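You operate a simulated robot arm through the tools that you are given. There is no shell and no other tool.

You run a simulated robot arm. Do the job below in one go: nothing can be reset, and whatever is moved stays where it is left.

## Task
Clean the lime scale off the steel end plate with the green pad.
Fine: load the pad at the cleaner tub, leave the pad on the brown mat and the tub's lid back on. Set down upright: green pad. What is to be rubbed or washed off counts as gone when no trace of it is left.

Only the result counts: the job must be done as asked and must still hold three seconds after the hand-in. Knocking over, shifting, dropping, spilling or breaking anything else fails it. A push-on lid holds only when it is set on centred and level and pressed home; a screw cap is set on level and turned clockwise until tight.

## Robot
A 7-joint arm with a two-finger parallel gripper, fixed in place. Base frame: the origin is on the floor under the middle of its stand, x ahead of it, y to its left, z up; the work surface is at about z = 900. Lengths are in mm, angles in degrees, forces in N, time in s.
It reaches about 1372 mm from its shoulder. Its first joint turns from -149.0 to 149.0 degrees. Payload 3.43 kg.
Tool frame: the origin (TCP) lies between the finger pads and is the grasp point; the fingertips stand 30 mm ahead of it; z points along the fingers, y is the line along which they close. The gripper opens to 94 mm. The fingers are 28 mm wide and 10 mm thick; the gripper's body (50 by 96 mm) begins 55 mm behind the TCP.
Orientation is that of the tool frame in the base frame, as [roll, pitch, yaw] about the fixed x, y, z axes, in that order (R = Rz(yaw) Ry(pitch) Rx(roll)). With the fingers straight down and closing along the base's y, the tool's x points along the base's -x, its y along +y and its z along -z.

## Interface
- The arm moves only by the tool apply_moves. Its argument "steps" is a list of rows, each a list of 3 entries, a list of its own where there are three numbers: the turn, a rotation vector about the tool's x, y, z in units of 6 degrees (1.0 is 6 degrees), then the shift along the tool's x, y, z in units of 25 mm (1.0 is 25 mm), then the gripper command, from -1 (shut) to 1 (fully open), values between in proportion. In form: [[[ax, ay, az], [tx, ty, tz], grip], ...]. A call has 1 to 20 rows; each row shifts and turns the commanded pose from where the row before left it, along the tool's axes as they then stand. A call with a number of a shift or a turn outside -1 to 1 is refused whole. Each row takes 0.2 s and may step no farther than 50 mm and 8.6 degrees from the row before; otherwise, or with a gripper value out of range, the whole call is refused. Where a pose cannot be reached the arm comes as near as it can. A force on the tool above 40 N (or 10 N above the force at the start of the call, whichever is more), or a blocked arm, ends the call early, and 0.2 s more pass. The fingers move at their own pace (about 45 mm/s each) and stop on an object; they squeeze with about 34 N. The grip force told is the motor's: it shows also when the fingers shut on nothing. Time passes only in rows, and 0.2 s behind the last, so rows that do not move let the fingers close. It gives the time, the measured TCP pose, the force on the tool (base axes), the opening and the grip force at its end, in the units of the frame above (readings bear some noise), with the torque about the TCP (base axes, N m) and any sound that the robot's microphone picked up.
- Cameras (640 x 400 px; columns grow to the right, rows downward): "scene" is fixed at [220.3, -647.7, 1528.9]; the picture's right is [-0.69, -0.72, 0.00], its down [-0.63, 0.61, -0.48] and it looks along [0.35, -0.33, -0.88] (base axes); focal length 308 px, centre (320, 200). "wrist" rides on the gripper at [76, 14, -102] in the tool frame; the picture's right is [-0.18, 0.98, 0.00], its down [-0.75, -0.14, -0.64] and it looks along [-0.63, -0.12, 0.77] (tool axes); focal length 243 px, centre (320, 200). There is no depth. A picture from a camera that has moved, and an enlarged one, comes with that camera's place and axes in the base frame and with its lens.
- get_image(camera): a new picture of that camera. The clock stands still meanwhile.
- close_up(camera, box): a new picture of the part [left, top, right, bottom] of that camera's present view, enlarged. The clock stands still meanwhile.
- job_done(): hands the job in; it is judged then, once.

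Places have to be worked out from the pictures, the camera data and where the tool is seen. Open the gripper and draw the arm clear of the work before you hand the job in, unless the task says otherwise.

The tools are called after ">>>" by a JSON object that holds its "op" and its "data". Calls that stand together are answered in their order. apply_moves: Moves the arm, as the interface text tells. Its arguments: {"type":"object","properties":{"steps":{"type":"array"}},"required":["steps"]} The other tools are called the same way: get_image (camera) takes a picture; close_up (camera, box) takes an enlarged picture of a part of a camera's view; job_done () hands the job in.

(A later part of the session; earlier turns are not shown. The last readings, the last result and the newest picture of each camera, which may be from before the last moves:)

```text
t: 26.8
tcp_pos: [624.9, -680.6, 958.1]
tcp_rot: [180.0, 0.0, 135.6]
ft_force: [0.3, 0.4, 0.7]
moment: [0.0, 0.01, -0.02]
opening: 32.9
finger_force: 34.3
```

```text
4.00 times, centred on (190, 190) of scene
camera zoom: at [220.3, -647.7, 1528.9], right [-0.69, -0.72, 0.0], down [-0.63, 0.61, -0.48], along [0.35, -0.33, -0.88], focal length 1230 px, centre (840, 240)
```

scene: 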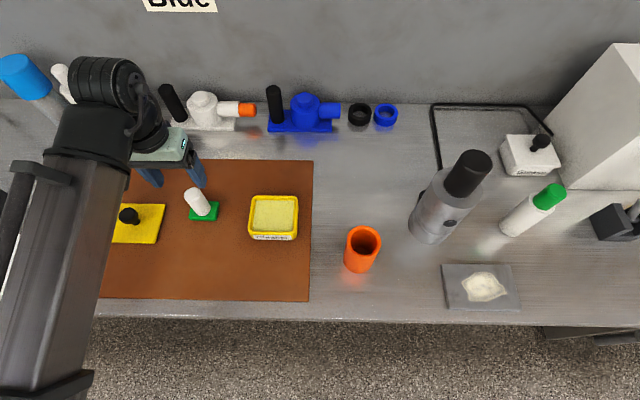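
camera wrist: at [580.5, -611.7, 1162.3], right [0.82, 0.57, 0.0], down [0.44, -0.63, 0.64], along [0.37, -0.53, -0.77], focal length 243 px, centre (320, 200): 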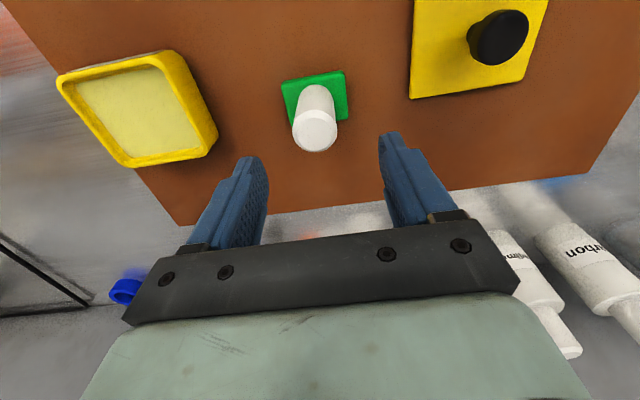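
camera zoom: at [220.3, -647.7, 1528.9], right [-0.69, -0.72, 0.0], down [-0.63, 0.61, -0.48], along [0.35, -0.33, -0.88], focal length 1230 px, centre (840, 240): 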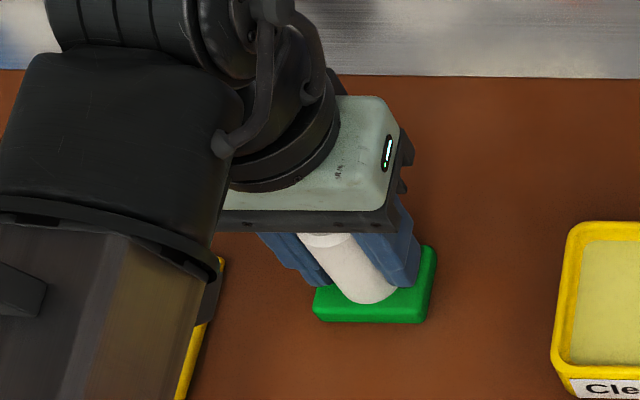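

The pad is gripped (32.9 mm handle, 34 N) with its bottom about 55 mm below the TCP. I'll lift it and carry it over the tub's centre at (494.4, -776.3).

>>> {"op": "apply_moves", "data": {"steps": [[[0, 0, 0], [0, 0, -0.4], -1], [[0, 0, 0], [0, 0, -0.8], -1], [[0, 0, 0], [0, 0, -0.9], -1], [[0, 0, 0], [0, 0, -0.9], -1], [[0, 0, 0], [0, 0, -0.7], -1], [[0, 0, 0], [0.144, -0.915, 0], -1], [[0, 0, 0], [0.144, -0.915, 0], -1], [[0, 0, 0], [0.144, -0.915, 0], -1], [[0, 0, 0], [0.144, -0.915, 0], -1], [[0, 0, 0], [0.144, -0.915, 0], -1], [[0, 0, 0], [0.144, -0.915, 0], -1], [[0, 0, 0], [0.144, -0.915, 0], -1], [[0, 0, 0], [0, 0, 0], -1]]}}

>>> {"op": "get_image", "data": {"camera": "wrist"}}

>>> {"op": "get_image", "data": {"camera": "scene"}}

```text
t: 29.6
tcp_pos: [493.7, -775.8, 1050.6]
tcp_rot: [179.9, 0.0, 135.6]
ft_force: [0.8, 0.5, -0.7]
moment: [-0.02, 0.0, -0.02]
opening: 33.2
finger_force: 33.4
```

```text
taken
camera wrist: at [449.4, -711.6, 1152.4], right [0.82, 0.57, 0.0], down [0.44, -0.63, 0.64], along [0.37, -0.53, -0.77], focal length 243 px, centre (320, 200)
```

wrist: 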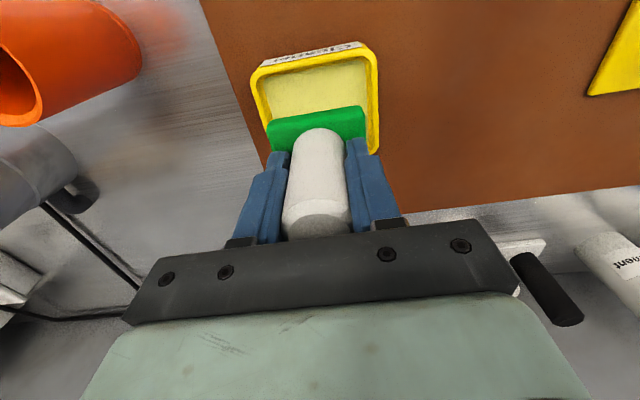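

```text
taken
```

scene: 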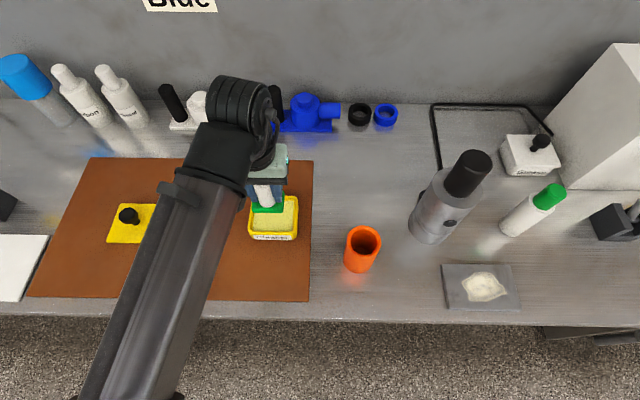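

The pad is held above the tub. I'll lower it to about 13 mm above the expected paste level and check its clearance from the rim.

>>> {"op": "apply_moves", "data": {"steps": [[[0, 0, 0], [0, 0, 0.7], -1], [[0, 0, 0], [0, 0, 0.7], -1], [[0, 0, 0], [0, 0, 0.4], -1], [[0, 0, 0], [0, 0, 0], -1]]}}

>>> {"op": "close_up", "data": {"camera": "wrist", "box": [220, 40, 420, 240]}}

>>> {"op": "close_up", "data": {"camera": "scene", "box": [230, 160, 320, 250]}}

```text
t: 30.6
tcp_pos: [493.5, -776.3, 1004.6]
tcp_rot: [-180.0, 0.1, 135.6]
ft_force: [0.4, 0.4, -0.2]
moment: [0.01, 0.02, 0.02]
opening: 33.2
finger_force: 33.9
```

```text
2.00 times, centred on (320, 140) of wrist
camera zoom: at [449.5, -712.4, 1107.3], right [0.82, 0.57, 0.0], down [0.44, -0.63, 0.64], along [0.37, -0.53, -0.77], focal length 485 px, centre (320, 320)
```

zoom: 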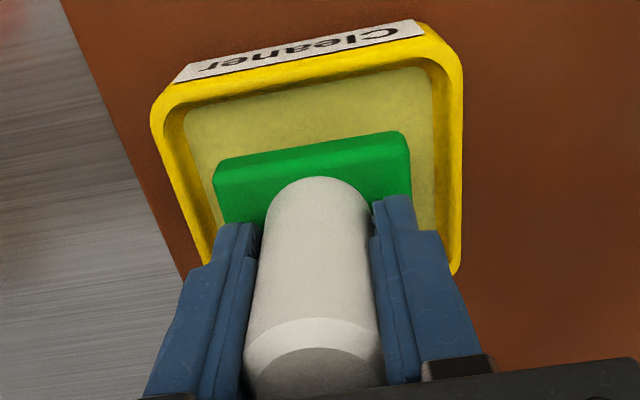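

```text
4.44 times, centred on (275, 205) of scene
camera zoom: at [220.3, -647.7, 1528.9], right [-0.69, -0.72, 0.0], down [-0.63, 0.61, -0.48], along [0.35, -0.33, -0.88], focal length 1367 px, centre (520, 178)
```

zoom: 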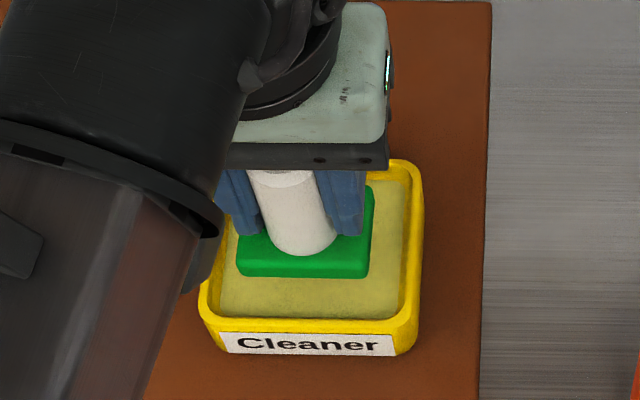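

The pad is centred over the opening with clearance all round. I'll creep down into the paste.

>>> {"op": "apply_moves", "data": {"steps": [[[0, 0, 0], [0, 0, 0.12], -1], [[0, 0, 0], [0, 0, 0.12], -1], [[0, 0, 0], [0, 0, 0.12], -1], [[0, 0, 0], [0, 0, 0], -1]]}}

>>> {"op": "close_up", "data": {"camera": "scene", "box": [230, 160, 320, 250]}}

```text
t: 31.6
tcp_pos: [493.2, -776.7, 995.7]
tcp_rot: [179.9, 0.0, 135.6]
ft_force: [0.4, 0.0, 0.0]
moment: [0.01, 0.01, 0.02]
opening: 33.4
finger_force: 34.4
```

```text
4.44 times, centred on (275, 205) of scene
camera zoom: at [220.3, -647.7, 1528.9], right [-0.69, -0.72, 0.0], down [-0.63, 0.61, -0.48], along [0.35, -0.33, -0.88], focal length 1367 px, centre (520, 178)
```

zoom: 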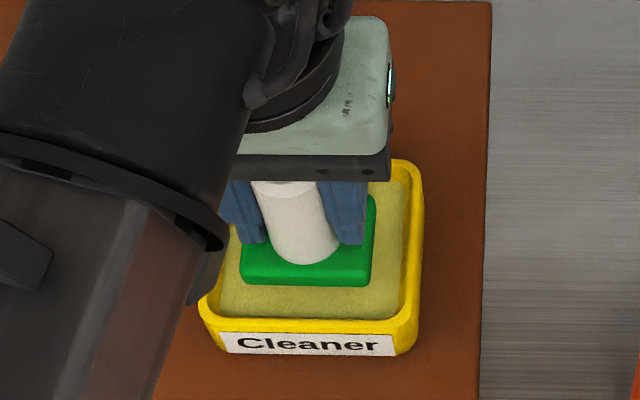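

There's no contact yet at 995.7, so I'll keep creeping down in small steps.

>>> {"op": "apply_moves", "data": {"steps": [[[0, 0, 0], [0, 0, 0.08], -1], [[0, 0, 0], [0, 0, 0.08], -1], [[0, 0, 0], [0, 0, 0.06], -1], [[0, 0, 0], [0, 0, 0], -1]]}}

>>> {"op": "close_up", "data": {"camera": "scene", "box": [230, 160, 320, 250]}}

```text
t: 32.6
tcp_pos: [493.1, -775.5, 989.9]
tcp_rot: [180.0, 0.0, 135.6]
ft_force: [0.4, -0.3, -0.4]
moment: [-0.02, 0.02, -0.04]
opening: 32.7
finger_force: 33.7
```

```text
4.44 times, centred on (275, 205) of scene
camera zoom: at [220.3, -647.7, 1528.9], right [-0.69, -0.72, 0.0], down [-0.63, 0.61, -0.48], along [0.35, -0.33, -0.88], focal length 1367 px, centre (520, 178)
```

zoom: 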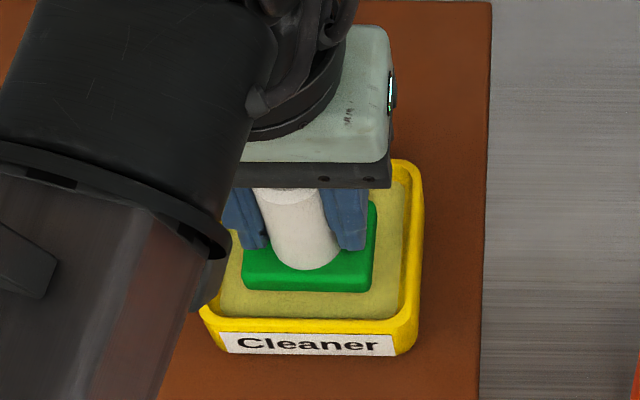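

Still no contact at 989.9. Continuing down.

>>> {"op": "apply_moves", "data": {"steps": [[[0, 0, 0], [0, 0, 0.08], -1], [[0, 0, 0], [0, 0, 0.08], -1], [[0, 0, 0], [0, 0, 0.06], -1], [[0, 0, 0], [0, 0, 0], -1]]}}

>>> {"op": "close_up", "data": {"camera": "scene", "box": [230, 160, 320, 250]}}

>>> {"op": "close_up", "data": {"camera": "wrist", "box": [220, 40, 420, 240]}}

```text
t: 33.6
tcp_pos: [493.3, -773.9, 987.0]
tcp_rot: [-180.0, 0.3, 135.6]
ft_force: [1.3, -0.5, 34.2]
moment: [0.11, 0.09, 0.11]
opening: 32.9
finger_force: 34.0
```

```text
4.44 times, centred on (275, 205) of scene
camera zoom: at [220.3, -647.7, 1528.9], right [-0.69, -0.72, 0.0], down [-0.63, 0.61, -0.48], along [0.35, -0.33, -0.88], focal length 1367 px, centre (520, 178)
```

zoom: 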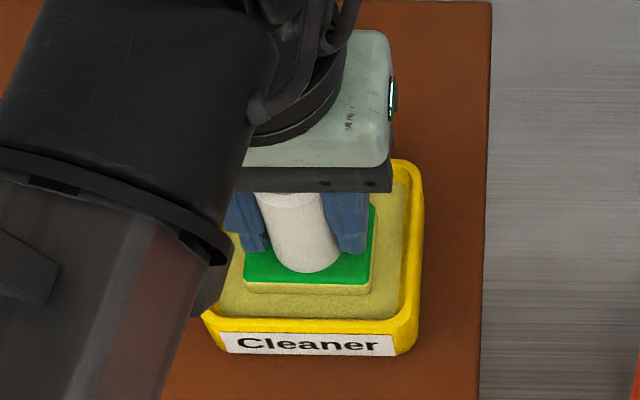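

```text
2.00 times, centred on (320, 140) of wrist
camera zoom: at [448.9, -711.8, 1089.9], right [0.82, 0.57, 0.0], down [0.44, -0.63, 0.64], along [0.37, -0.53, -0.76], focal length 485 px, centre (320, 320)
```

zoom: 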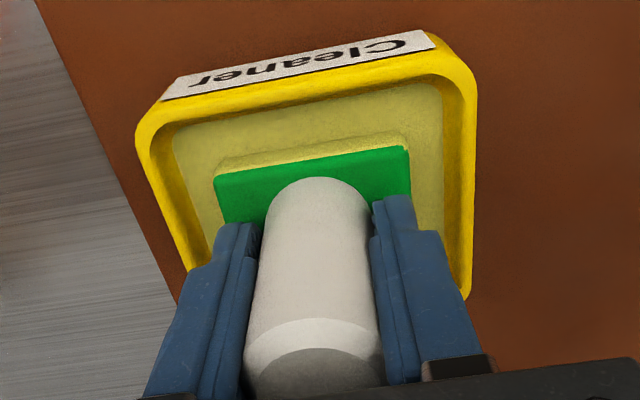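

The pad pressed into the paste at 34 N and its lower edge is now coated. I'll hold for a moment, then lift straight up out of the tub and inspect it.

>>> {"op": "apply_moves", "data": {"steps": [[[0, 0, 0], [0, 0, -0.05], -1], [[0, 0, 0], [0, 0, 0], -1], [[0, 0, 0], [0, 0, -0.1], -1], [[0, 0, 0], [0, 0, -0.3], -1], [[0, 0, 0], [0, 0, -0.6], -1], [[0, 0, 0], [0, 0, -0.8], -1], [[0, 0, 0], [0, 0, -0.8], -1], [[0, 0, 0], [0, 0, -0.8], -1], [[0, 0, 0], [0, 0, -0.8], -1], [[0, 0, 0], [0, 0, 0], -1]]}}

>>> {"op": "close_up", "data": {"camera": "scene", "box": [220, 140, 330, 250]}}

>>> {"op": "get_image", "data": {"camera": "wrist"}}

```text
t: 35.8
tcp_pos: [492.6, -775.9, 1091.4]
tcp_rot: [-180.0, 0.0, 135.6]
ft_force: [-0.2, -0.2, -1.0]
moment: [-0.02, -0.01, 0.02]
opening: 33.1
finger_force: 34.0
```

```text
3.64 times, centred on (275, 195) of scene
camera zoom: at [220.3, -647.7, 1528.9], right [-0.69, -0.72, 0.0], down [-0.63, 0.61, -0.48], along [0.35, -0.33, -0.88], focal length 1118 px, centre (484, 218)
```

zoom: 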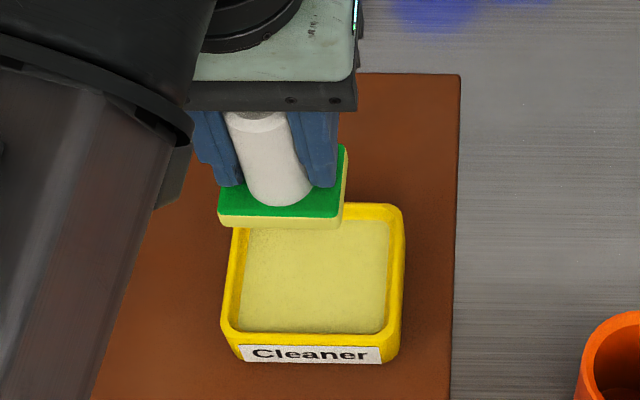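

```text
taken
camera wrist: at [449.0, -711.3, 1194.1], right [0.82, 0.57, 0.0], down [0.44, -0.63, 0.64], along [0.37, -0.53, -0.77], focal length 243 px, centre (320, 200)
```

wrist: 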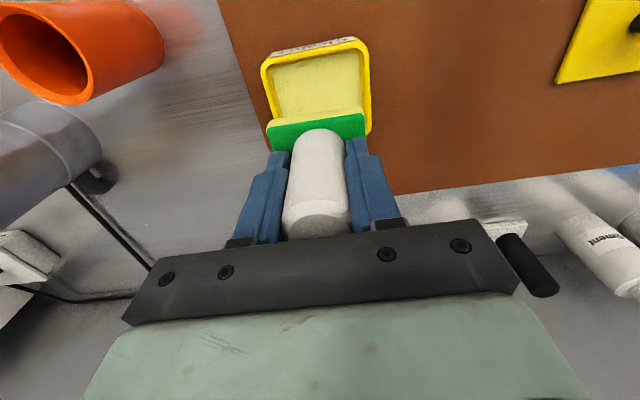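

The pad is loaded and the tub hasn't moved. I'll carry it toward the plate with its bottom above z=1050, moving to the front first so it clears the orange cup (top ≈1000) and the motor (top ≈1125).

>>> {"op": "apply_moves", "data": {"steps": [[[0, 0, 0], [0.933, 0, -0.15], -1], [[0, 0, 0], [0.933, 0, -0.15], -1], [[0, 0, 0], [0.933, 0, -0.15], -1], [[0, 0, 0], [0.933, 0, -0.15], -1], [[0, 0, 0], [0.933, 0, -0.15], -1], [[0, 0, 0], [0.933, 0, 0], -1], [[0, 0, 0], [0, -0.98, 0], -1], [[0, 0, 0], [0, -0.98, 0], -1], [[0, 0, 0], [0, -0.98, 0], -1], [[0, 0, 0], [0, -0.98, 0], -1], [[0, 0, 0], [0, -0.98, 0], -1], [[0, 0, 0], [0, -0.98, 0], -1], [[0, 0, 0], [0, -0.98, 0], -1], [[0, 0, 0], [0, -0.98, 0], -1], [[0, 0, 0], [0, -0.98, 0], -1], [[0, 0, 0], [0, -0.98, 0], -1], [[0, 0, 0], [0, -0.98, 0], -1], [[0, 0, 0], [0, 0, 0], -1]]}}

>>> {"op": "get_image", "data": {"camera": "wrist"}}

>>> {"op": "get_image", "data": {"camera": "scene"}}

```text
t: 39.6
tcp_pos: [205.2, -871.4, 1109.2]
tcp_rot: [-180.0, -0.1, 135.5]
ft_force: [1.1, 0.3, -0.9]
moment: [0.01, 0.0, 0.0]
opening: 32.8
finger_force: 34.1
```

```text
taken
camera wrist: at [161.4, -807.3, 1212.7], right [0.82, 0.57, 0.0], down [0.44, -0.63, 0.64], along [0.37, -0.53, -0.77], focal length 243 px, centre (320, 200)
```

wrist: 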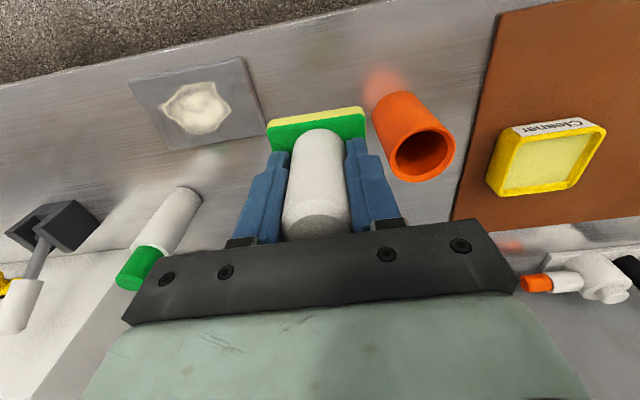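

```text
taken
```

scene: 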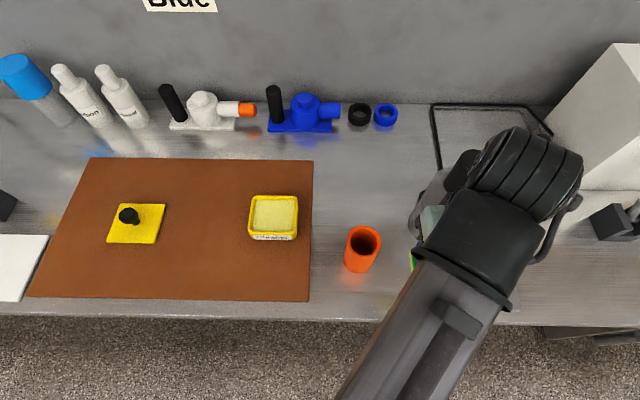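

The pad has passed the cup and the wrist camera can see the plate. I'll zoom in to refine the plate's position.

>>> {"op": "close_up", "data": {"camera": "wrist", "box": [120, 40, 280, 160]}}

>>> {"op": "close_up", "data": {"camera": "scene", "box": [380, 110, 600, 330]}}

```text
3.33 times, centred on (200, 100) of wrist
camera zoom: at [161.4, -807.3, 1212.7], right [0.82, 0.57, 0.0], down [0.44, -0.63, 0.64], along [0.37, -0.53, -0.77], focal length 809 px, centre (720, 533)
```

zoom: 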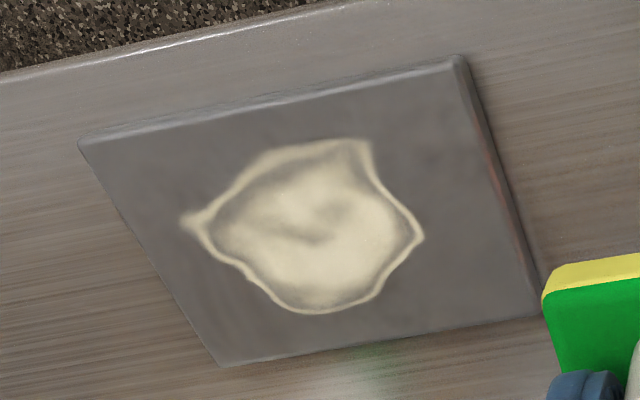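

```text
1.82 times, centred on (490, 220) of scene
camera zoom: at [220.3, -647.7, 1528.9], right [-0.69, -0.72, 0.0], down [-0.63, 0.61, -0.48], along [0.35, -0.33, -0.88], focal length 559 px, centre (11, 164)
```

zoom: 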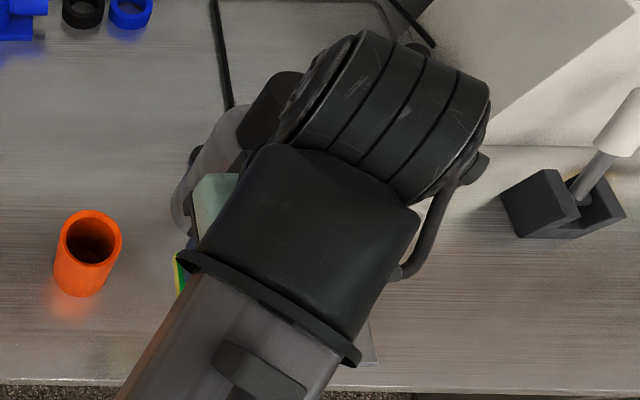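

Corrected for the small camera biases, the plate centre is near (103, -979), and the scale spans tool y -50…+36 and x -29…+27 about it. I'll move over the patch centre and lower partway.

>>> {"op": "apply_moves", "data": {"steps": [[[0, 0, 0], [-0.014, -0.887, 0], -1], [[0, 0, 0], [-0.014, -0.887, 0], -1], [[0, 0, 0], [-0.014, -0.887, 0], -1], [[0, 0, 0], [-0.014, -0.887, 0], -1], [[0, 0, 0], [-0.014, -0.887, 0], -1], [[0, 0, 0], [-0.014, -0.887, 0], -1], [[0, 0, 0], [-0.014, -0.887, 0], -1], [[0, 0, 0], [0, 0, 0.8], -1], [[0, 0, 0], [0, 0, 0.8], -1], [[0, 0, 0], [0, 0, 0.8], -1], [[0, 0, 0], [0, 0, 0], -1]]}}

>>> {"op": "get_image", "data": {"camera": "wrist"}}

>>> {"op": "close_up", "data": {"camera": "scene", "box": [380, 110, 600, 330]}}

```text
t: 42.0
tcp_pos: [98.6, -985.0, 1049.6]
tcp_rot: [179.9, 0.0, 135.7]
ft_force: [0.5, -0.2, -0.6]
moment: [0.01, -0.01, 0.0]
opening: 33.0
finger_force: 34.0
```

```text
taken
camera wrist: at [53.9, -920.0, 1152.4], right [0.82, 0.57, 0.0], down [0.44, -0.63, 0.64], along [0.37, -0.53, -0.77], focal length 243 px, centre (320, 200)
```

wrist: 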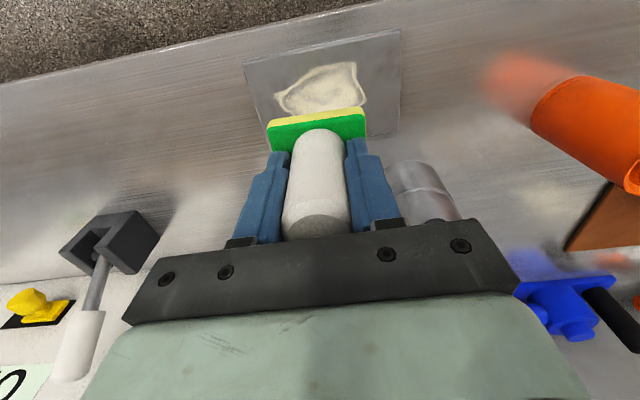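

```text
1.82 times, centred on (490, 220) of scene
camera zoom: at [220.3, -647.7, 1528.9], right [-0.69, -0.72, 0.0], down [-0.63, 0.61, -0.48], along [0.35, -0.33, -0.88], focal length 559 px, centre (11, 164)
```

zoom: 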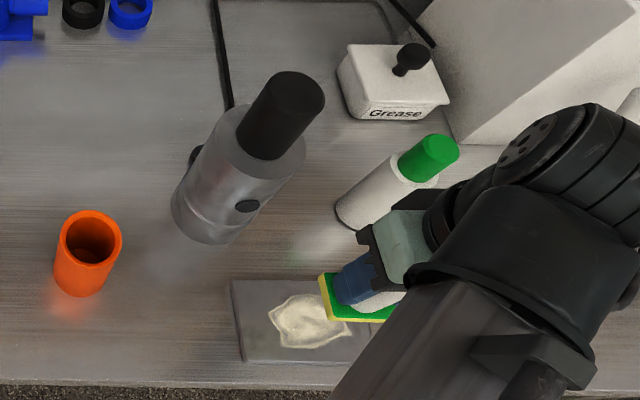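

The pad is over the plate and clear of the bottle and motor. I'll lower to about 10 mm above the plate.

>>> {"op": "apply_moves", "data": {"steps": [[[0, 0, 0], [0, 0, 0.8], -1], [[0, 0, 0], [0, 0, 0.8], -1], [[0, 0, 0], [0, 0, 0.8], -1], [[0, 0, 0], [0, 0, 0.6], -1], [[0, 0, 0], [0, 0, 0], -1]]}}

>>> {"op": "get_image", "data": {"camera": "wrist"}}

>>> {"op": "close_up", "data": {"camera": "scene", "box": [400, 160, 580, 330]}}

```text
t: 43.2
tcp_pos: [99.4, -983.5, 974.4]
tcp_rot: [180.0, 0.0, 135.6]
ft_force: [-0.3, 0.1, -0.1]
moment: [-0.02, 0.0, 0.01]
opening: 32.8
finger_force: 34.0
```

```text
taken
camera wrist: at [54.2, -920.0, 1077.2], right [0.82, 0.57, 0.0], down [0.44, -0.63, 0.64], along [0.37, -0.53, -0.77], focal length 243 px, centre (320, 200)
```

wrist: 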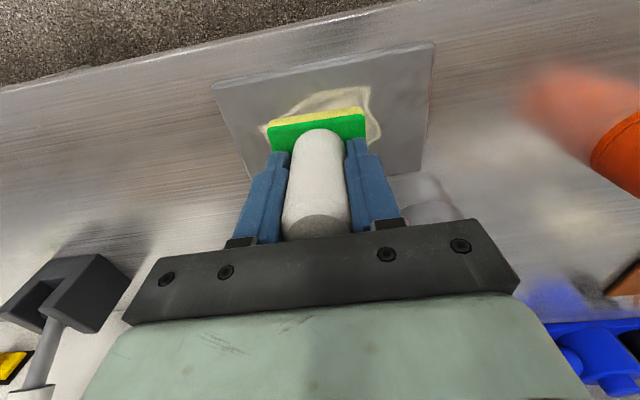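

```text
2.35 times, centred on (490, 245) of scene
camera zoom: at [220.3, -647.7, 1528.9], right [-0.69, -0.72, 0.0], down [-0.63, 0.61, -0.48], along [0.35, -0.33, -0.88], focal length 724 px, centre (-80, 94)
```

zoom: 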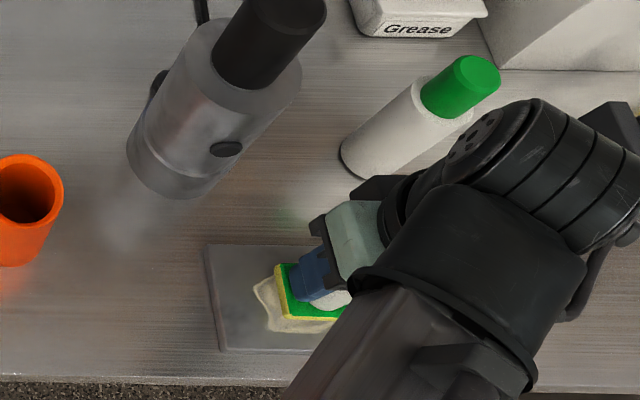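

The pad is hovering over the scale. I'll creep down to find light contact.

>>> {"op": "apply_moves", "data": {"steps": [[[0, 0, 0], [0, 0, 0.08], -1], [[0, 0, 0], [0, 0, 0.08], -1], [[0, 0, 0], [0, 0, 0.08], -1], [[0, 0, 0], [0, 0, 0], -1]]}}

```text
t: 44.2
tcp_pos: [97.8, -983.8, 969.9]
tcp_rot: [179.9, 0.0, 135.5]
ft_force: [-0.1, 0.4, -0.5]
moment: [-0.02, 0.02, 0.04]
opening: 33.1
finger_force: 33.8
```

No contact at about 969. I'll step down another 3 mm.

>>> {"op": "apply_moves", "data": {"steps": [[[0, 0, 0], [0, 0, 0.04], -1], [[0, 0, 0], [0, 0, 0.04], -1], [[0, 0, 0], [0, 0, 0.04], -1], [[0, 0, 0], [0, 0, 0], -1]]}}

>>> {"op": "close_up", "data": {"camera": "scene", "box": [430, 240, 530, 320]}}

```text
t: 45.2
tcp_pos: [98.7, -984.1, 967.3]
tcp_rot: [-180.0, 0.0, 135.7]
ft_force: [0.5, -0.2, 0.4]
moment: [-0.01, -0.02, 0.01]
opening: 32.9
finger_force: 34.4
```

```text
5.00 times, centred on (480, 280) of scene
camera zoom: at [220.3, -647.7, 1528.9], right [-0.69, -0.72, 0.0], down [-0.63, 0.61, -0.48], along [0.35, -0.33, -0.88], focal length 1537 px, centre (-480, -200)
```

zoom: 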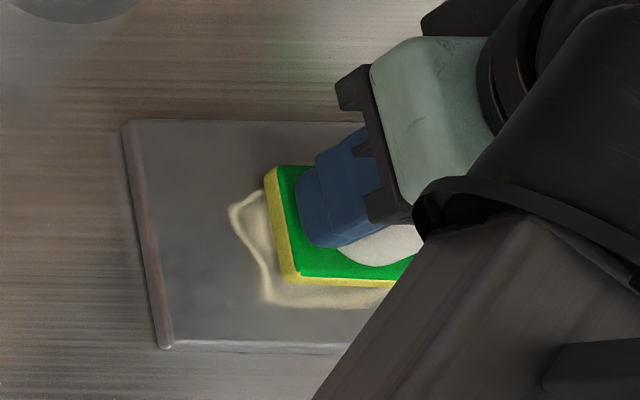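

Still free at about 966. I'll step down another 2 mm.

>>> {"op": "apply_moves", "data": {"steps": [[[0, 0, 0], [0, 0, 0.04], -1], [[0, 0, 0], [0, 0, 0.04], -1], [[0, 0, 0], [0, 0, 0], -1]]}}

```text
t: 46.0
tcp_pos: [97.4, -984.4, 964.1]
tcp_rot: [179.9, 0.0, 135.6]
ft_force: [0.0, -0.2, -0.5]
moment: [-0.03, -0.01, 0.03]
opening: 32.6
finger_force: 34.2
```

Still free at 964. I'll step down 1 mm at a time, 2 mm total.

>>> {"op": "apply_moves", "data": {"steps": [[[0, 0, 0], [0, 0, 0.04], -1], [[0, 0, 0], [0, 0, 0.04], -1], [[0, 0, 0], [0, 0, 0], -1]]}}

```text
t: 46.8
tcp_pos: [97.9, -984.5, 964.3]
tcp_rot: [-179.8, 0.0, 135.6]
ft_force: [-0.7, 0.0, 16.8]
moment: [0.25, 0.0, 0.05]
opening: 32.7
finger_force: 34.1
```

The pad touched the plate with 17 N. I'll ease off a little, make a short trial stroke, and see whether the scale comes off and the plate stays put.

>>> {"op": "apply_moves", "data": {"steps": [[[0, 0, 0], [0, 0, -0.02], -1], [[0, 0, 0], [0, 0.3, 0], -1], [[0, 0, 0], [0, 0.3, 0], -1], [[0, 0, 0], [0, 0.3, 0], -1], [[0, 0, 0], [0, 0, 0], -1]]}}

>>> {"op": "close_up", "data": {"camera": "scene", "box": [430, 240, 530, 320]}}

>>> {"op": "close_up", "data": {"camera": "wrist", "box": [200, 20, 440, 200]}}

```text
t: 48.0
tcp_pos: [114.1, -967.6, 964.3]
tcp_rot: [-179.9, -0.1, 135.6]
ft_force: [-11.4, -10.8, 21.2]
moment: [-0.33, 0.5, 0.04]
opening: 32.9
finger_force: 34.6
```

```text
5.00 times, centred on (480, 280) of scene
camera zoom: at [220.3, -647.7, 1528.9], right [-0.69, -0.72, 0.0], down [-0.63, 0.61, -0.48], along [0.35, -0.33, -0.88], focal length 1537 px, centre (-480, -200)
```

zoom: 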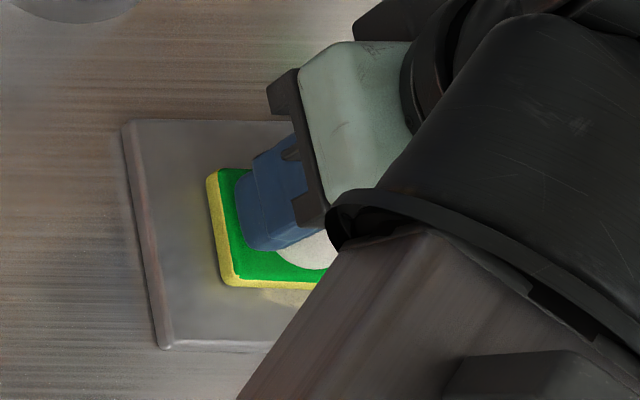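

```text
2.22 times, centred on (320, 110) of wrist
camera zoom: at [69.0, -903.3, 1066.1], right [0.82, 0.57, 0.0], down [0.44, -0.63, 0.64], along [0.37, -0.53, -0.77], focal length 539 px, centre (320, 400)
```

zoom: 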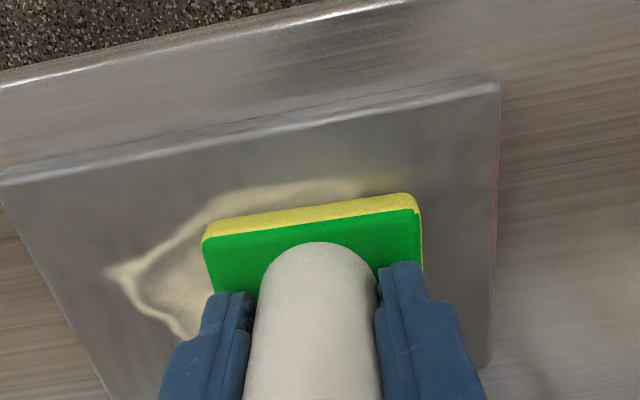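

The scale is coming off and the plate hasn't moved (about 21 N down, 16 N drag). I'll go over the middle and front of the patch in back-and-forth strokes, with slightly less pressure.

>>> {"op": "apply_moves", "data": {"steps": [[[0, 0, 0], [0, -0.4, -0.02], -1], [[0, 0, 0], [0, -0.5, 0], -1], [[0, 0, 0], [0, -0.5, 0], -1], [[0, 0, 0], [0, -0.5, 0], -1], [[0, 0, 0], [0.15, 0.4, 0], -1], [[0, 0, 0], [0.15, 0.5, 0], -1], [[0, 0, 0], [0, 0.5, 0], -1], [[0, 0, 0], [0, 0.5, 0], -1], [[0, 0, 0], [0.2, -0.4, 0], -1], [[0, 0, 0], [0.15, -0.5, 0], -1], [[0, 0, 0], [0, -0.5, 0], -1], [[0, 0, 0], [0, -0.5, 0], -1], [[0, 0, 0], [0, 0.4, 0], -1], [[0, 0, 0], [0, 0.5, 0], -1], [[0, 0, 0], [0, 0.5, 0], -1], [[0, 0, 0], [0, 0.5, 0], -1], [[0, 0, 0], [0, 0, 0], -1]]}}

>>> {"op": "close_up", "data": {"camera": "scene", "box": [430, 240, 530, 320]}}

>>> {"op": "close_up", "data": {"camera": "wrist", "box": [200, 20, 440, 200]}}

```text
t: 51.6
tcp_pos: [101.4, -957.2, 963.9]
tcp_rot: [180.0, 0.1, 135.6]
ft_force: [-4.2, -2.9, 4.8]
moment: [-0.08, 0.18, 0.02]
opening: 32.7
finger_force: 33.2
```

```text
5.00 times, centred on (480, 280) of scene
camera zoom: at [220.3, -647.7, 1528.9], right [-0.69, -0.72, 0.0], down [-0.63, 0.61, -0.48], along [0.35, -0.33, -0.88], focal length 1537 px, centre (-480, -200)
```

zoom: 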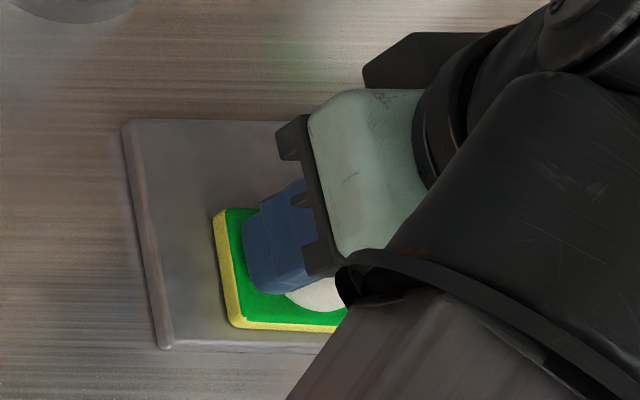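

```text
2.22 times, centred on (320, 110) of wrist
camera zoom: at [58.2, -892.1, 1066.1], right [0.82, 0.57, 0.0], down [0.44, -0.63, 0.64], along [0.37, -0.53, -0.77], focal length 539 px, centre (320, 400)
```

zoom: 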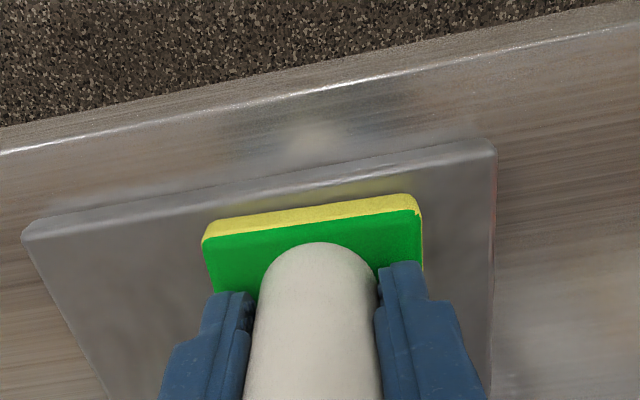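

The front half is clean and the plate is still in place, but the pressure has dropped to about 5 N. I'll press slightly more and stroke toward the back half.

>>> {"op": "apply_moves", "data": {"steps": [[[0, 0, 0], [-0.3, 0, 0.02], -1], [[0, 0, 0], [-0.2, -0.4, 0.015], -1], [[0, 0, 0], [0, -0.5, 0], -1], [[0, 0, 0], [0, -0.5, 0], -1], [[0, 0, 0], [0, -0.5, 0], -1], [[0, 0, 0], [-0.3, 0.4, 0], -1], [[0, 0, 0], [-0.1, 0.5, 0], -1], [[0, 0, 0], [0, 0.5, 0], -1], [[0, 0, 0], [0, 0.5, 0], -1], [[0, 0, 0], [-0.3, -0.4, 0], -1], [[0, 0, 0], [0, -0.5, 0], -1], [[0, 0, 0], [0, -0.5, 0], -1], [[0, 0, 0], [0, -0.5, 0], -1], [[0, 0, 0], [-0.2, 0.4, 0], -1], [[0, 0, 0], [0, 0.5, 0], -1], [[0, 0, 0], [0, 0.5, 0], -1], [[0, 0, 0], [0, 0.5, 0], -1], [[0, 0, 0], [0, 0, 0], -1]]}}

>>> {"op": "close_up", "data": {"camera": "scene", "box": [430, 240, 530, 320]}}

>>> {"op": "close_up", "data": {"camera": "wrist", "box": [200, 20, 440, 200]}}

```text
t: 55.4
tcp_pos: [126.0, -981.1, 962.6]
tcp_rot: [-179.9, 0.0, 135.5]
ft_force: [-10.1, -9.5, 18.8]
moment: [-0.36, 0.28, 0.02]
opening: 32.8
finger_force: 33.8
```

```text
5.00 times, centred on (480, 280) of scene
camera zoom: at [220.3, -647.7, 1528.9], right [-0.69, -0.72, 0.0], down [-0.63, 0.61, -0.48], along [0.35, -0.33, -0.88], focal length 1537 px, centre (-480, -200)
```

zoom: 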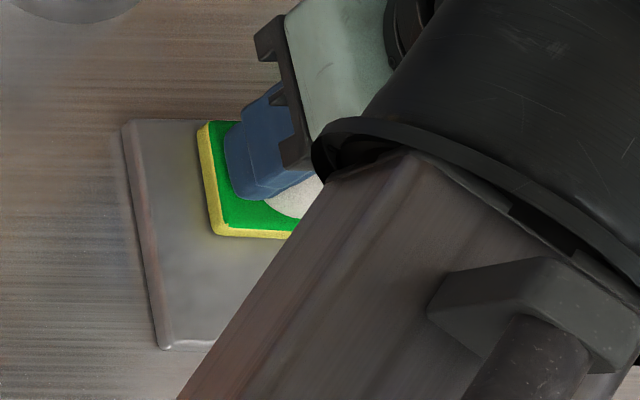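

```text
2.22 times, centred on (320, 110) of wrist
camera zoom: at [82.6, -916.8, 1065.5], right [0.82, 0.57, 0.0], down [0.44, -0.63, 0.64], along [0.37, -0.53, -0.77], focal length 539 px, centre (320, 400)
```

zoom: 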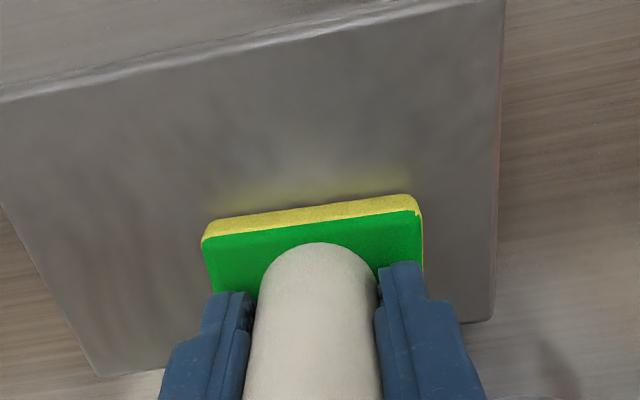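

The plate looks clean where I can see it. I'll lift the pad and back away toward the left for an unobstructed check of the whole plate.

>>> {"op": "apply_moves", "data": {"steps": [[[0, 0, 0], [0, 0, -0.3], -1], [[0, 0, 0], [0.3, 0, -0.8], -1], [[0, 0, 0], [0.3, 0, -0.9], -1], [[0, 0, 0], [0.3, 0, -0.9], -1], [[0, 0, 0], [0.3, 0, -0.9], -1], [[0, 0, 0], [0, 0, -0.9], -1], [[0, 0, 0], [0, 0, -0.9], -1], [[0, 0, 0], [0, 0.9, -0.3], -1], [[0, 0, 0], [0, 0.9, 0], -1], [[0, 0, 0], [0, 0.9, 0], -1], [[0, 0, 0], [0, 0.9, 0], -1], [[0, 0, 0], [0, 0.9, 0], -1], [[0, 0, 0], [0, 0.9, 0], -1], [[0, 0, 0], [0, 0, 0], -1]]}}

>>> {"op": "close_up", "data": {"camera": "wrist", "box": [120, 40, 280, 160]}}

>>> {"op": "get_image", "data": {"camera": "scene"}}

>>> {"op": "get_image", "data": {"camera": "wrist"}}

```text
t: 58.4
tcp_pos: [200.9, -864.8, 1109.7]
tcp_rot: [180.0, 0.0, 135.6]
ft_force: [1.2, 0.1, 0.2]
moment: [-0.01, 0.03, 0.0]
opening: 32.7
finger_force: 33.8
```

```text
3.33 times, centred on (200, 100) of wrist
camera zoom: at [156.1, -799.5, 1212.4], right [0.82, 0.57, 0.0], down [0.44, -0.63, 0.64], along [0.37, -0.53, -0.77], focal length 809 px, centre (720, 533)
```

zoom: 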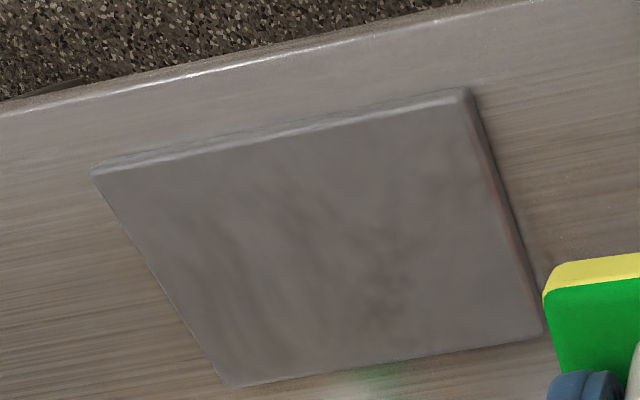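

```text
taken
```

scene: 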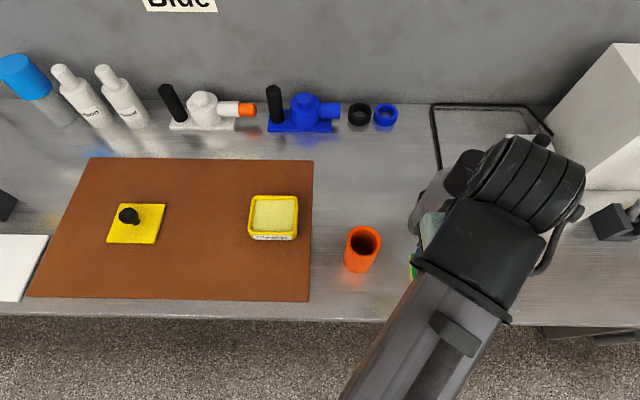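

```text
taken
camera wrist: at [156.1, -799.5, 1212.4], right [0.82, 0.57, 0.0], down [0.44, -0.63, 0.64], along [0.37, -0.53, -0.77], focal length 243 px, centre (320, 200)
```

wrist: 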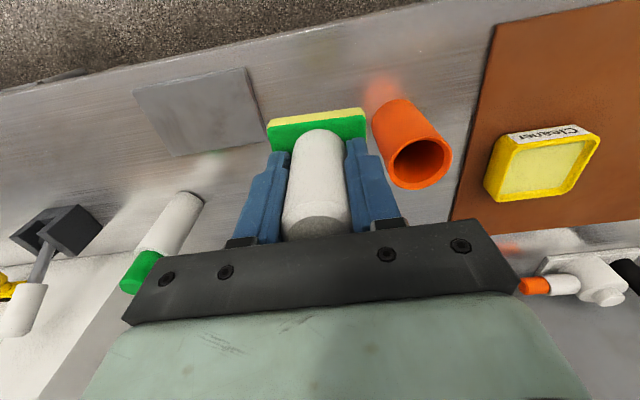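

No scale is visible on the plate now. I'll zoom in further for faint traces before leaving it.

>>> {"op": "close_up", "data": {"camera": "wrist", "box": [140, 60, 270, 145]}}

>>> {"op": "close_up", "data": {"camera": "wrist", "box": [160, 80, 220, 130]}}

```text
4.71 times, centred on (205, 102) of wrist
camera zoom: at [156.1, -799.5, 1212.4], right [0.82, 0.57, 0.0], down [0.44, -0.63, 0.64], along [0.37, -0.53, -0.77], focal length 1142 px, centre (861, 659)
```

zoom: 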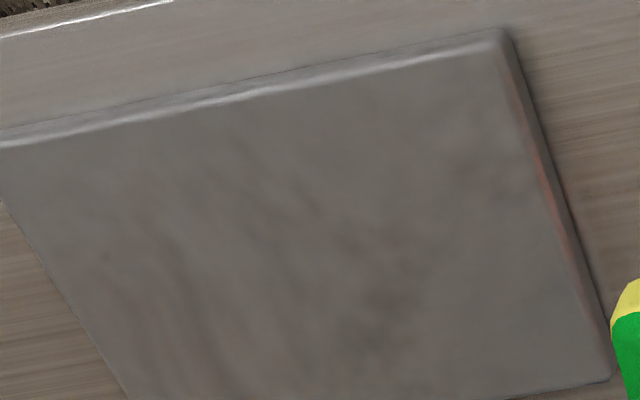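

```text
8.00 times, centred on (190, 105) of wrist
camera zoom: at [156.1, -799.5, 1212.4], right [0.82, 0.57, 0.0], down [0.44, -0.63, 0.64], along [0.37, -0.53, -0.77], focal length 1941 px, centre (1360, 960)
```

zoom: 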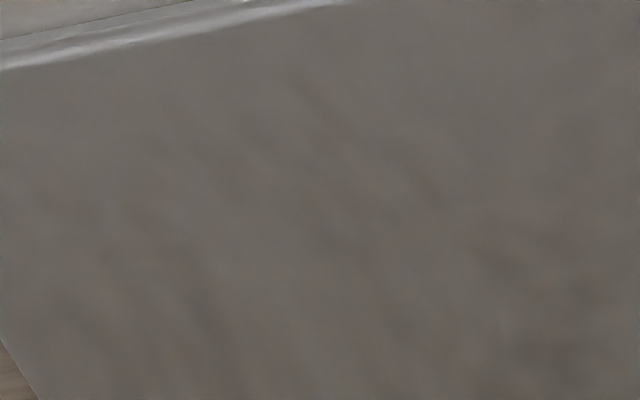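

The plate is clean with no trace of scale and hasn't shifted. I'll carry the pad back to its spot on the mat near (624.5, -679.5), staying high.

>>> {"op": "apply_moves", "data": {"steps": [[[0, 0, 0], [0, 0.5, 0], -1], [[0, 0, 0], [0, 1, 0], -1], [[0, 0, 0], [0, 1, 0], -1], [[0, 0, 0], [0, 1, 0], -1], [[0, 0, 0], [0, 1, 0], -1], [[0, 0, 0], [0, 1, 0], -1], [[0, 0, 0], [0, 1, 0], -1], [[0, 0, 0], [0, 1, 0], -1], [[0, 0, 0], [0, 1, 0], -1], [[0, 0, 0], [0, 1, 0], -1], [[0, 0, 0], [-0.865, 0.955, 0], -1], [[0, 0, 0], [-0.865, 0.955, 0], -1], [[0, 0, 0], [-0.865, 0.955, 0], -1], [[0, 0, 0], [-0.865, 0.955, 0], -1], [[0, 0, 0], [-0.865, 0.955, 0], -1], [[0, 0, 0], [-0.865, 0.955, 0], -1], [[0, 0, 0], [-0.865, 0.955, 0], -1], [[0, 0, 0], [-0.865, 0.955, 0], -1], [[0, 0, 0], [0, 0, 0], -1]]}}

>>> {"op": "get_image", "data": {"camera": "scene"}}

>>> {"op": "close_up", "data": {"camera": "scene", "box": [430, 255, 530, 320]}}

>>> {"op": "get_image", "data": {"camera": "wrist"}}

```text
t: 62.4
tcp_pos: [623.6, -678.0, 1109.5]
tcp_rot: [-180.0, 0.0, 135.6]
ft_force: [-0.5, -0.2, -0.3]
moment: [-0.01, -0.01, 0.01]
opening: 33.0
finger_force: 33.5
```

```text
taken
```

scene: 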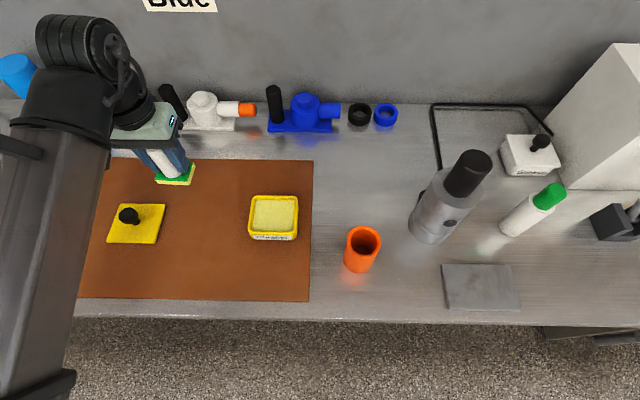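

```text
6.15 times, centred on (480, 288) of scene
camera zoom: at [220.3, -647.7, 1528.9], right [-0.69, -0.72, 0.0], down [-0.63, 0.61, -0.48], along [0.35, -0.33, -0.88], focal length 1892 px, centre (-665, -338)
```

zoom: 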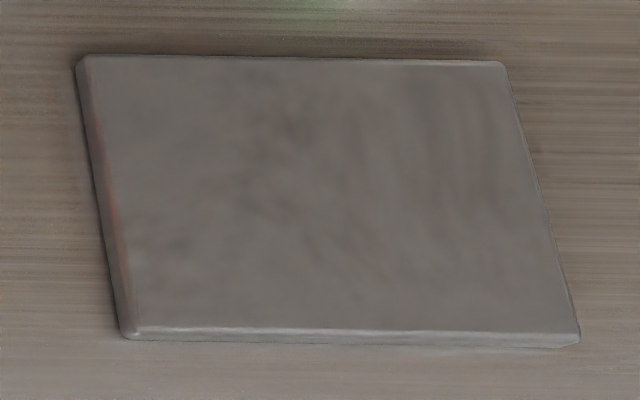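

```text
taken
camera wrist: at [579.6, -614.1, 1211.9], right [0.82, 0.57, 0.0], down [0.44, -0.63, 0.64], along [0.37, -0.53, -0.77], focal length 243 px, centre (320, 200)
```

wrist: 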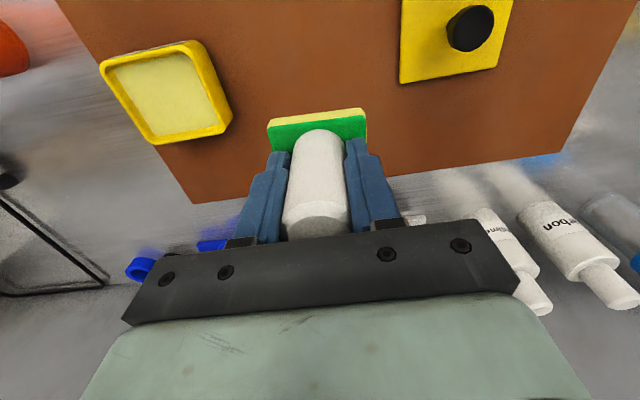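

The scene view confirms the plate is clean and in exactly the same place. Now I'll lower the pad toward the mat.

>>> {"op": "apply_moves", "data": {"steps": [[[0, 0, 0], [0, 0, 0.9], -1], [[0, 0, 0], [0, 0, 0.9], -1], [[0, 0, 0], [0, 0, 0.9], -1], [[0, 0, 0], [0, 0, 0.9], -1], [[0, 0, 0], [0, 0, 0.9], -1], [[0, 0, 0], [0, 0, 0.8], -1], [[0, 0, 0], [0, 0, 0.3], -1], [[0, 0, 0], [0, 0, 0], -1]]}}

>>> {"op": "close_up", "data": {"camera": "scene", "box": [140, 140, 260, 250]}}

```text
t: 64.2
tcp_pos: [622.8, -677.8, 968.9]
tcp_rot: [-180.0, 0.0, 135.5]
ft_force: [0.9, -0.9, -1.1]
moment: [-0.01, 0.01, 0.0]
opening: 32.8
finger_force: 34.0
```

```text
3.64 times, centred on (200, 195) of scene
camera zoom: at [220.3, -647.7, 1528.9], right [-0.69, -0.72, 0.0], down [-0.63, 0.61, -0.48], along [0.35, -0.33, -0.88], focal length 1118 px, centre (756, 218)
```

zoom: 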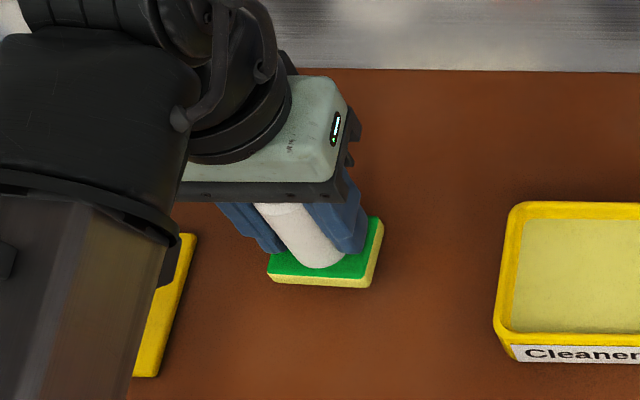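

The pad is about 10 mm above the mat. I'll creep down to contact.

>>> {"op": "apply_moves", "data": {"steps": [[[0, 0, 0], [0, 0, 0.1], -1], [[0, 0, 0], [0, 0, 0.1], -1], [[0, 0, 0], [0, 0, 0.1], -1], [[0, 0, 0], [0, 0, 0.04], -1], [[0, 0, 0], [0, 0, 0], -1]]}}

```text
t: 65.4
tcp_pos: [624.1, -679.6, 960.7]
tcp_rot: [-180.0, 0.1, 135.6]
ft_force: [-0.3, 0.6, -0.7]
moment: [0.03, 0.03, 0.0]
opening: 32.7
finger_force: 33.9
```

No contact yet at 960.7. I'll step down another 3 mm.

>>> {"op": "apply_moves", "data": {"steps": [[[0, 0, 0], [0, 0, 0.04], -1], [[0, 0, 0], [0, 0, 0.04], -1], [[0, 0, 0], [0, 0, 0.04], -1], [[0, 0, 0], [0, 0, 0], -1]]}}

```text
t: 66.4
tcp_pos: [624.0, -678.8, 959.0]
tcp_rot: [-180.0, 0.0, 135.6]
ft_force: [-0.6, -0.9, -1.3]
moment: [0.0, 0.0, 0.01]
opening: 32.8
finger_force: 34.2
```

Still free at about 958. I'll step down 1–2 mm more.

>>> {"op": "apply_moves", "data": {"steps": [[[0, 0, 0], [0, 0, 0.04], -1], [[0, 0, 0], [0, 0, 0.03], -1], [[0, 0, 0], [0, 0, 0], -1]]}}

```text
t: 67.2
tcp_pos: [624.3, -678.3, 957.7]
tcp_rot: [-180.0, 0.0, 135.6]
ft_force: [-0.6, 2.0, 11.2]
moment: [0.06, 0.06, 0.04]
opening: 32.6
finger_force: 33.6
```

The pad is resting on the mat with 11 N. I'll ease off slightly, open the fingers, and check that it stays upright.

>>> {"op": "apply_moves", "data": {"steps": [[[0, 0, 0], [0, 0, -0.03], -1], [[0, 0, 0], [0, 0, 0], -1], [[0, 0, 0], [0, 0, 0], -0.1], [[0, 0, 0], [0, 0, 0], 0.2], [[0, 0, 0], [0, 0, 0], 0.2], [[0, 0, 0], [0, 0, 0], 0.2]]}}

>>> {"op": "close_up", "data": {"camera": "wrist", "box": [200, 50, 440, 220]}}

>>> {"op": "close_up", "data": {"camera": "scene", "box": [140, 140, 260, 250]}}

```text
t: 68.6
tcp_pos: [624.0, -679.1, 957.1]
tcp_rot: [180.0, -0.1, 135.6]
ft_force: [-0.6, 0.1, 0.4]
moment: [0.0, 0.02, -0.02]
opening: 56.5
finger_force: 0.0
```

```text
2.35 times, centred on (320, 135) of wrist
camera zoom: at [579.5, -614.3, 1059.7], right [0.82, 0.57, 0.0], down [0.44, -0.63, 0.64], along [0.37, -0.53, -0.77], focal length 571 px, centre (320, 353)
```

zoom: 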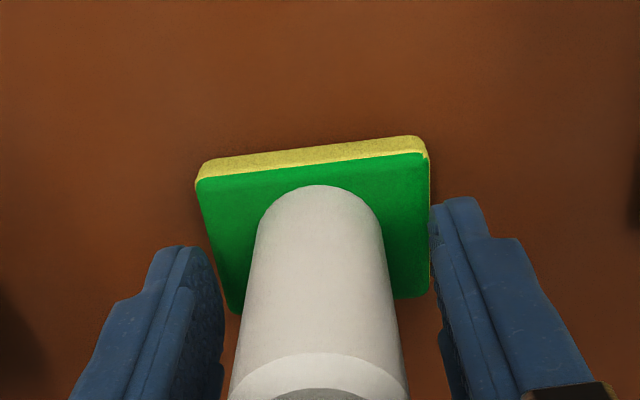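

```text
3.64 times, centred on (200, 195) of scene
camera zoom: at [220.3, -647.7, 1528.9], right [-0.69, -0.72, 0.0], down [-0.63, 0.61, -0.48], along [0.35, -0.33, -0.88], focal length 1118 px, centre (756, 218)
```

zoom: 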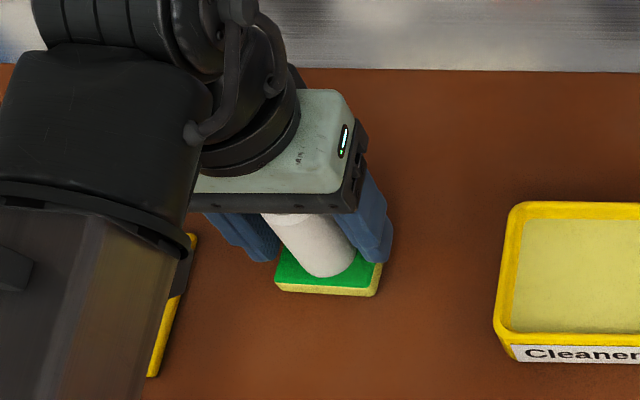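

The pad stands upright on the mat. I'll rise straight up and go back over the lid at (700.3, -554.5).

>>> {"op": "apply_moves", "data": {"steps": [[[0, 0, 0], [0, 0, -0.4], 0.2], [[0, 0, 0], [0, 0, -0.9], 0.2], [[0, 0, 0], [0, 0, -0.9], 0.2], [[0, 0, 0], [0, 0, -0.9], 0.2], [[0, 0, 0], [0, 0, -1], 0.2], [[0, 0, 0], [0.217, 0.947, 0], 0.3], [[0, 0, 0], [0.217, 0.947, 0], 0.3], [[0, 0, 0], [0.217, 0.947, 0], 0.3], [[0, 0, 0], [0.217, 0.947, 0], 0.3], [[0, 0, 0], [0.217, 0.947, 0], 0.3], [[0, 0, 0], [0.217, 0.947, 0], 0.3], [[0, 0, 0], [0, 0, 0], 0.3]]}}

>>> {"op": "get_image", "data": {"camera": "wrist"}}

>>> {"op": "get_image", "data": {"camera": "scene"}}

```text
t: 71.2
tcp_pos: [700.8, -554.7, 1060.3]
tcp_rot: [180.0, 0.0, 135.7]
ft_force: [0.4, 0.5, -0.7]
moment: [-0.01, -0.01, -0.01]
opening: 61.0
finger_force: 0.2
```

```text
taken
camera wrist: at [656.0, -489.6, 1162.7], right [0.82, 0.57, 0.0], down [0.44, -0.63, 0.64], along [0.37, -0.53, -0.77], focal length 243 px, centre (320, 200)
```

wrist: 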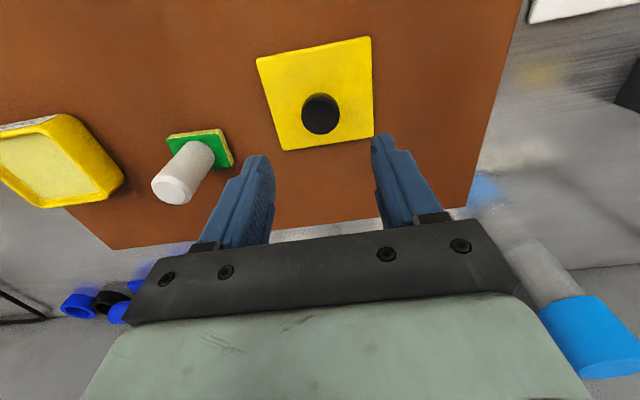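

```text
taken
```

scene: 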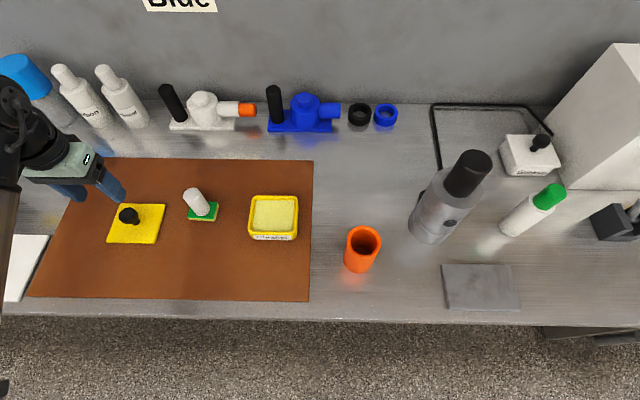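

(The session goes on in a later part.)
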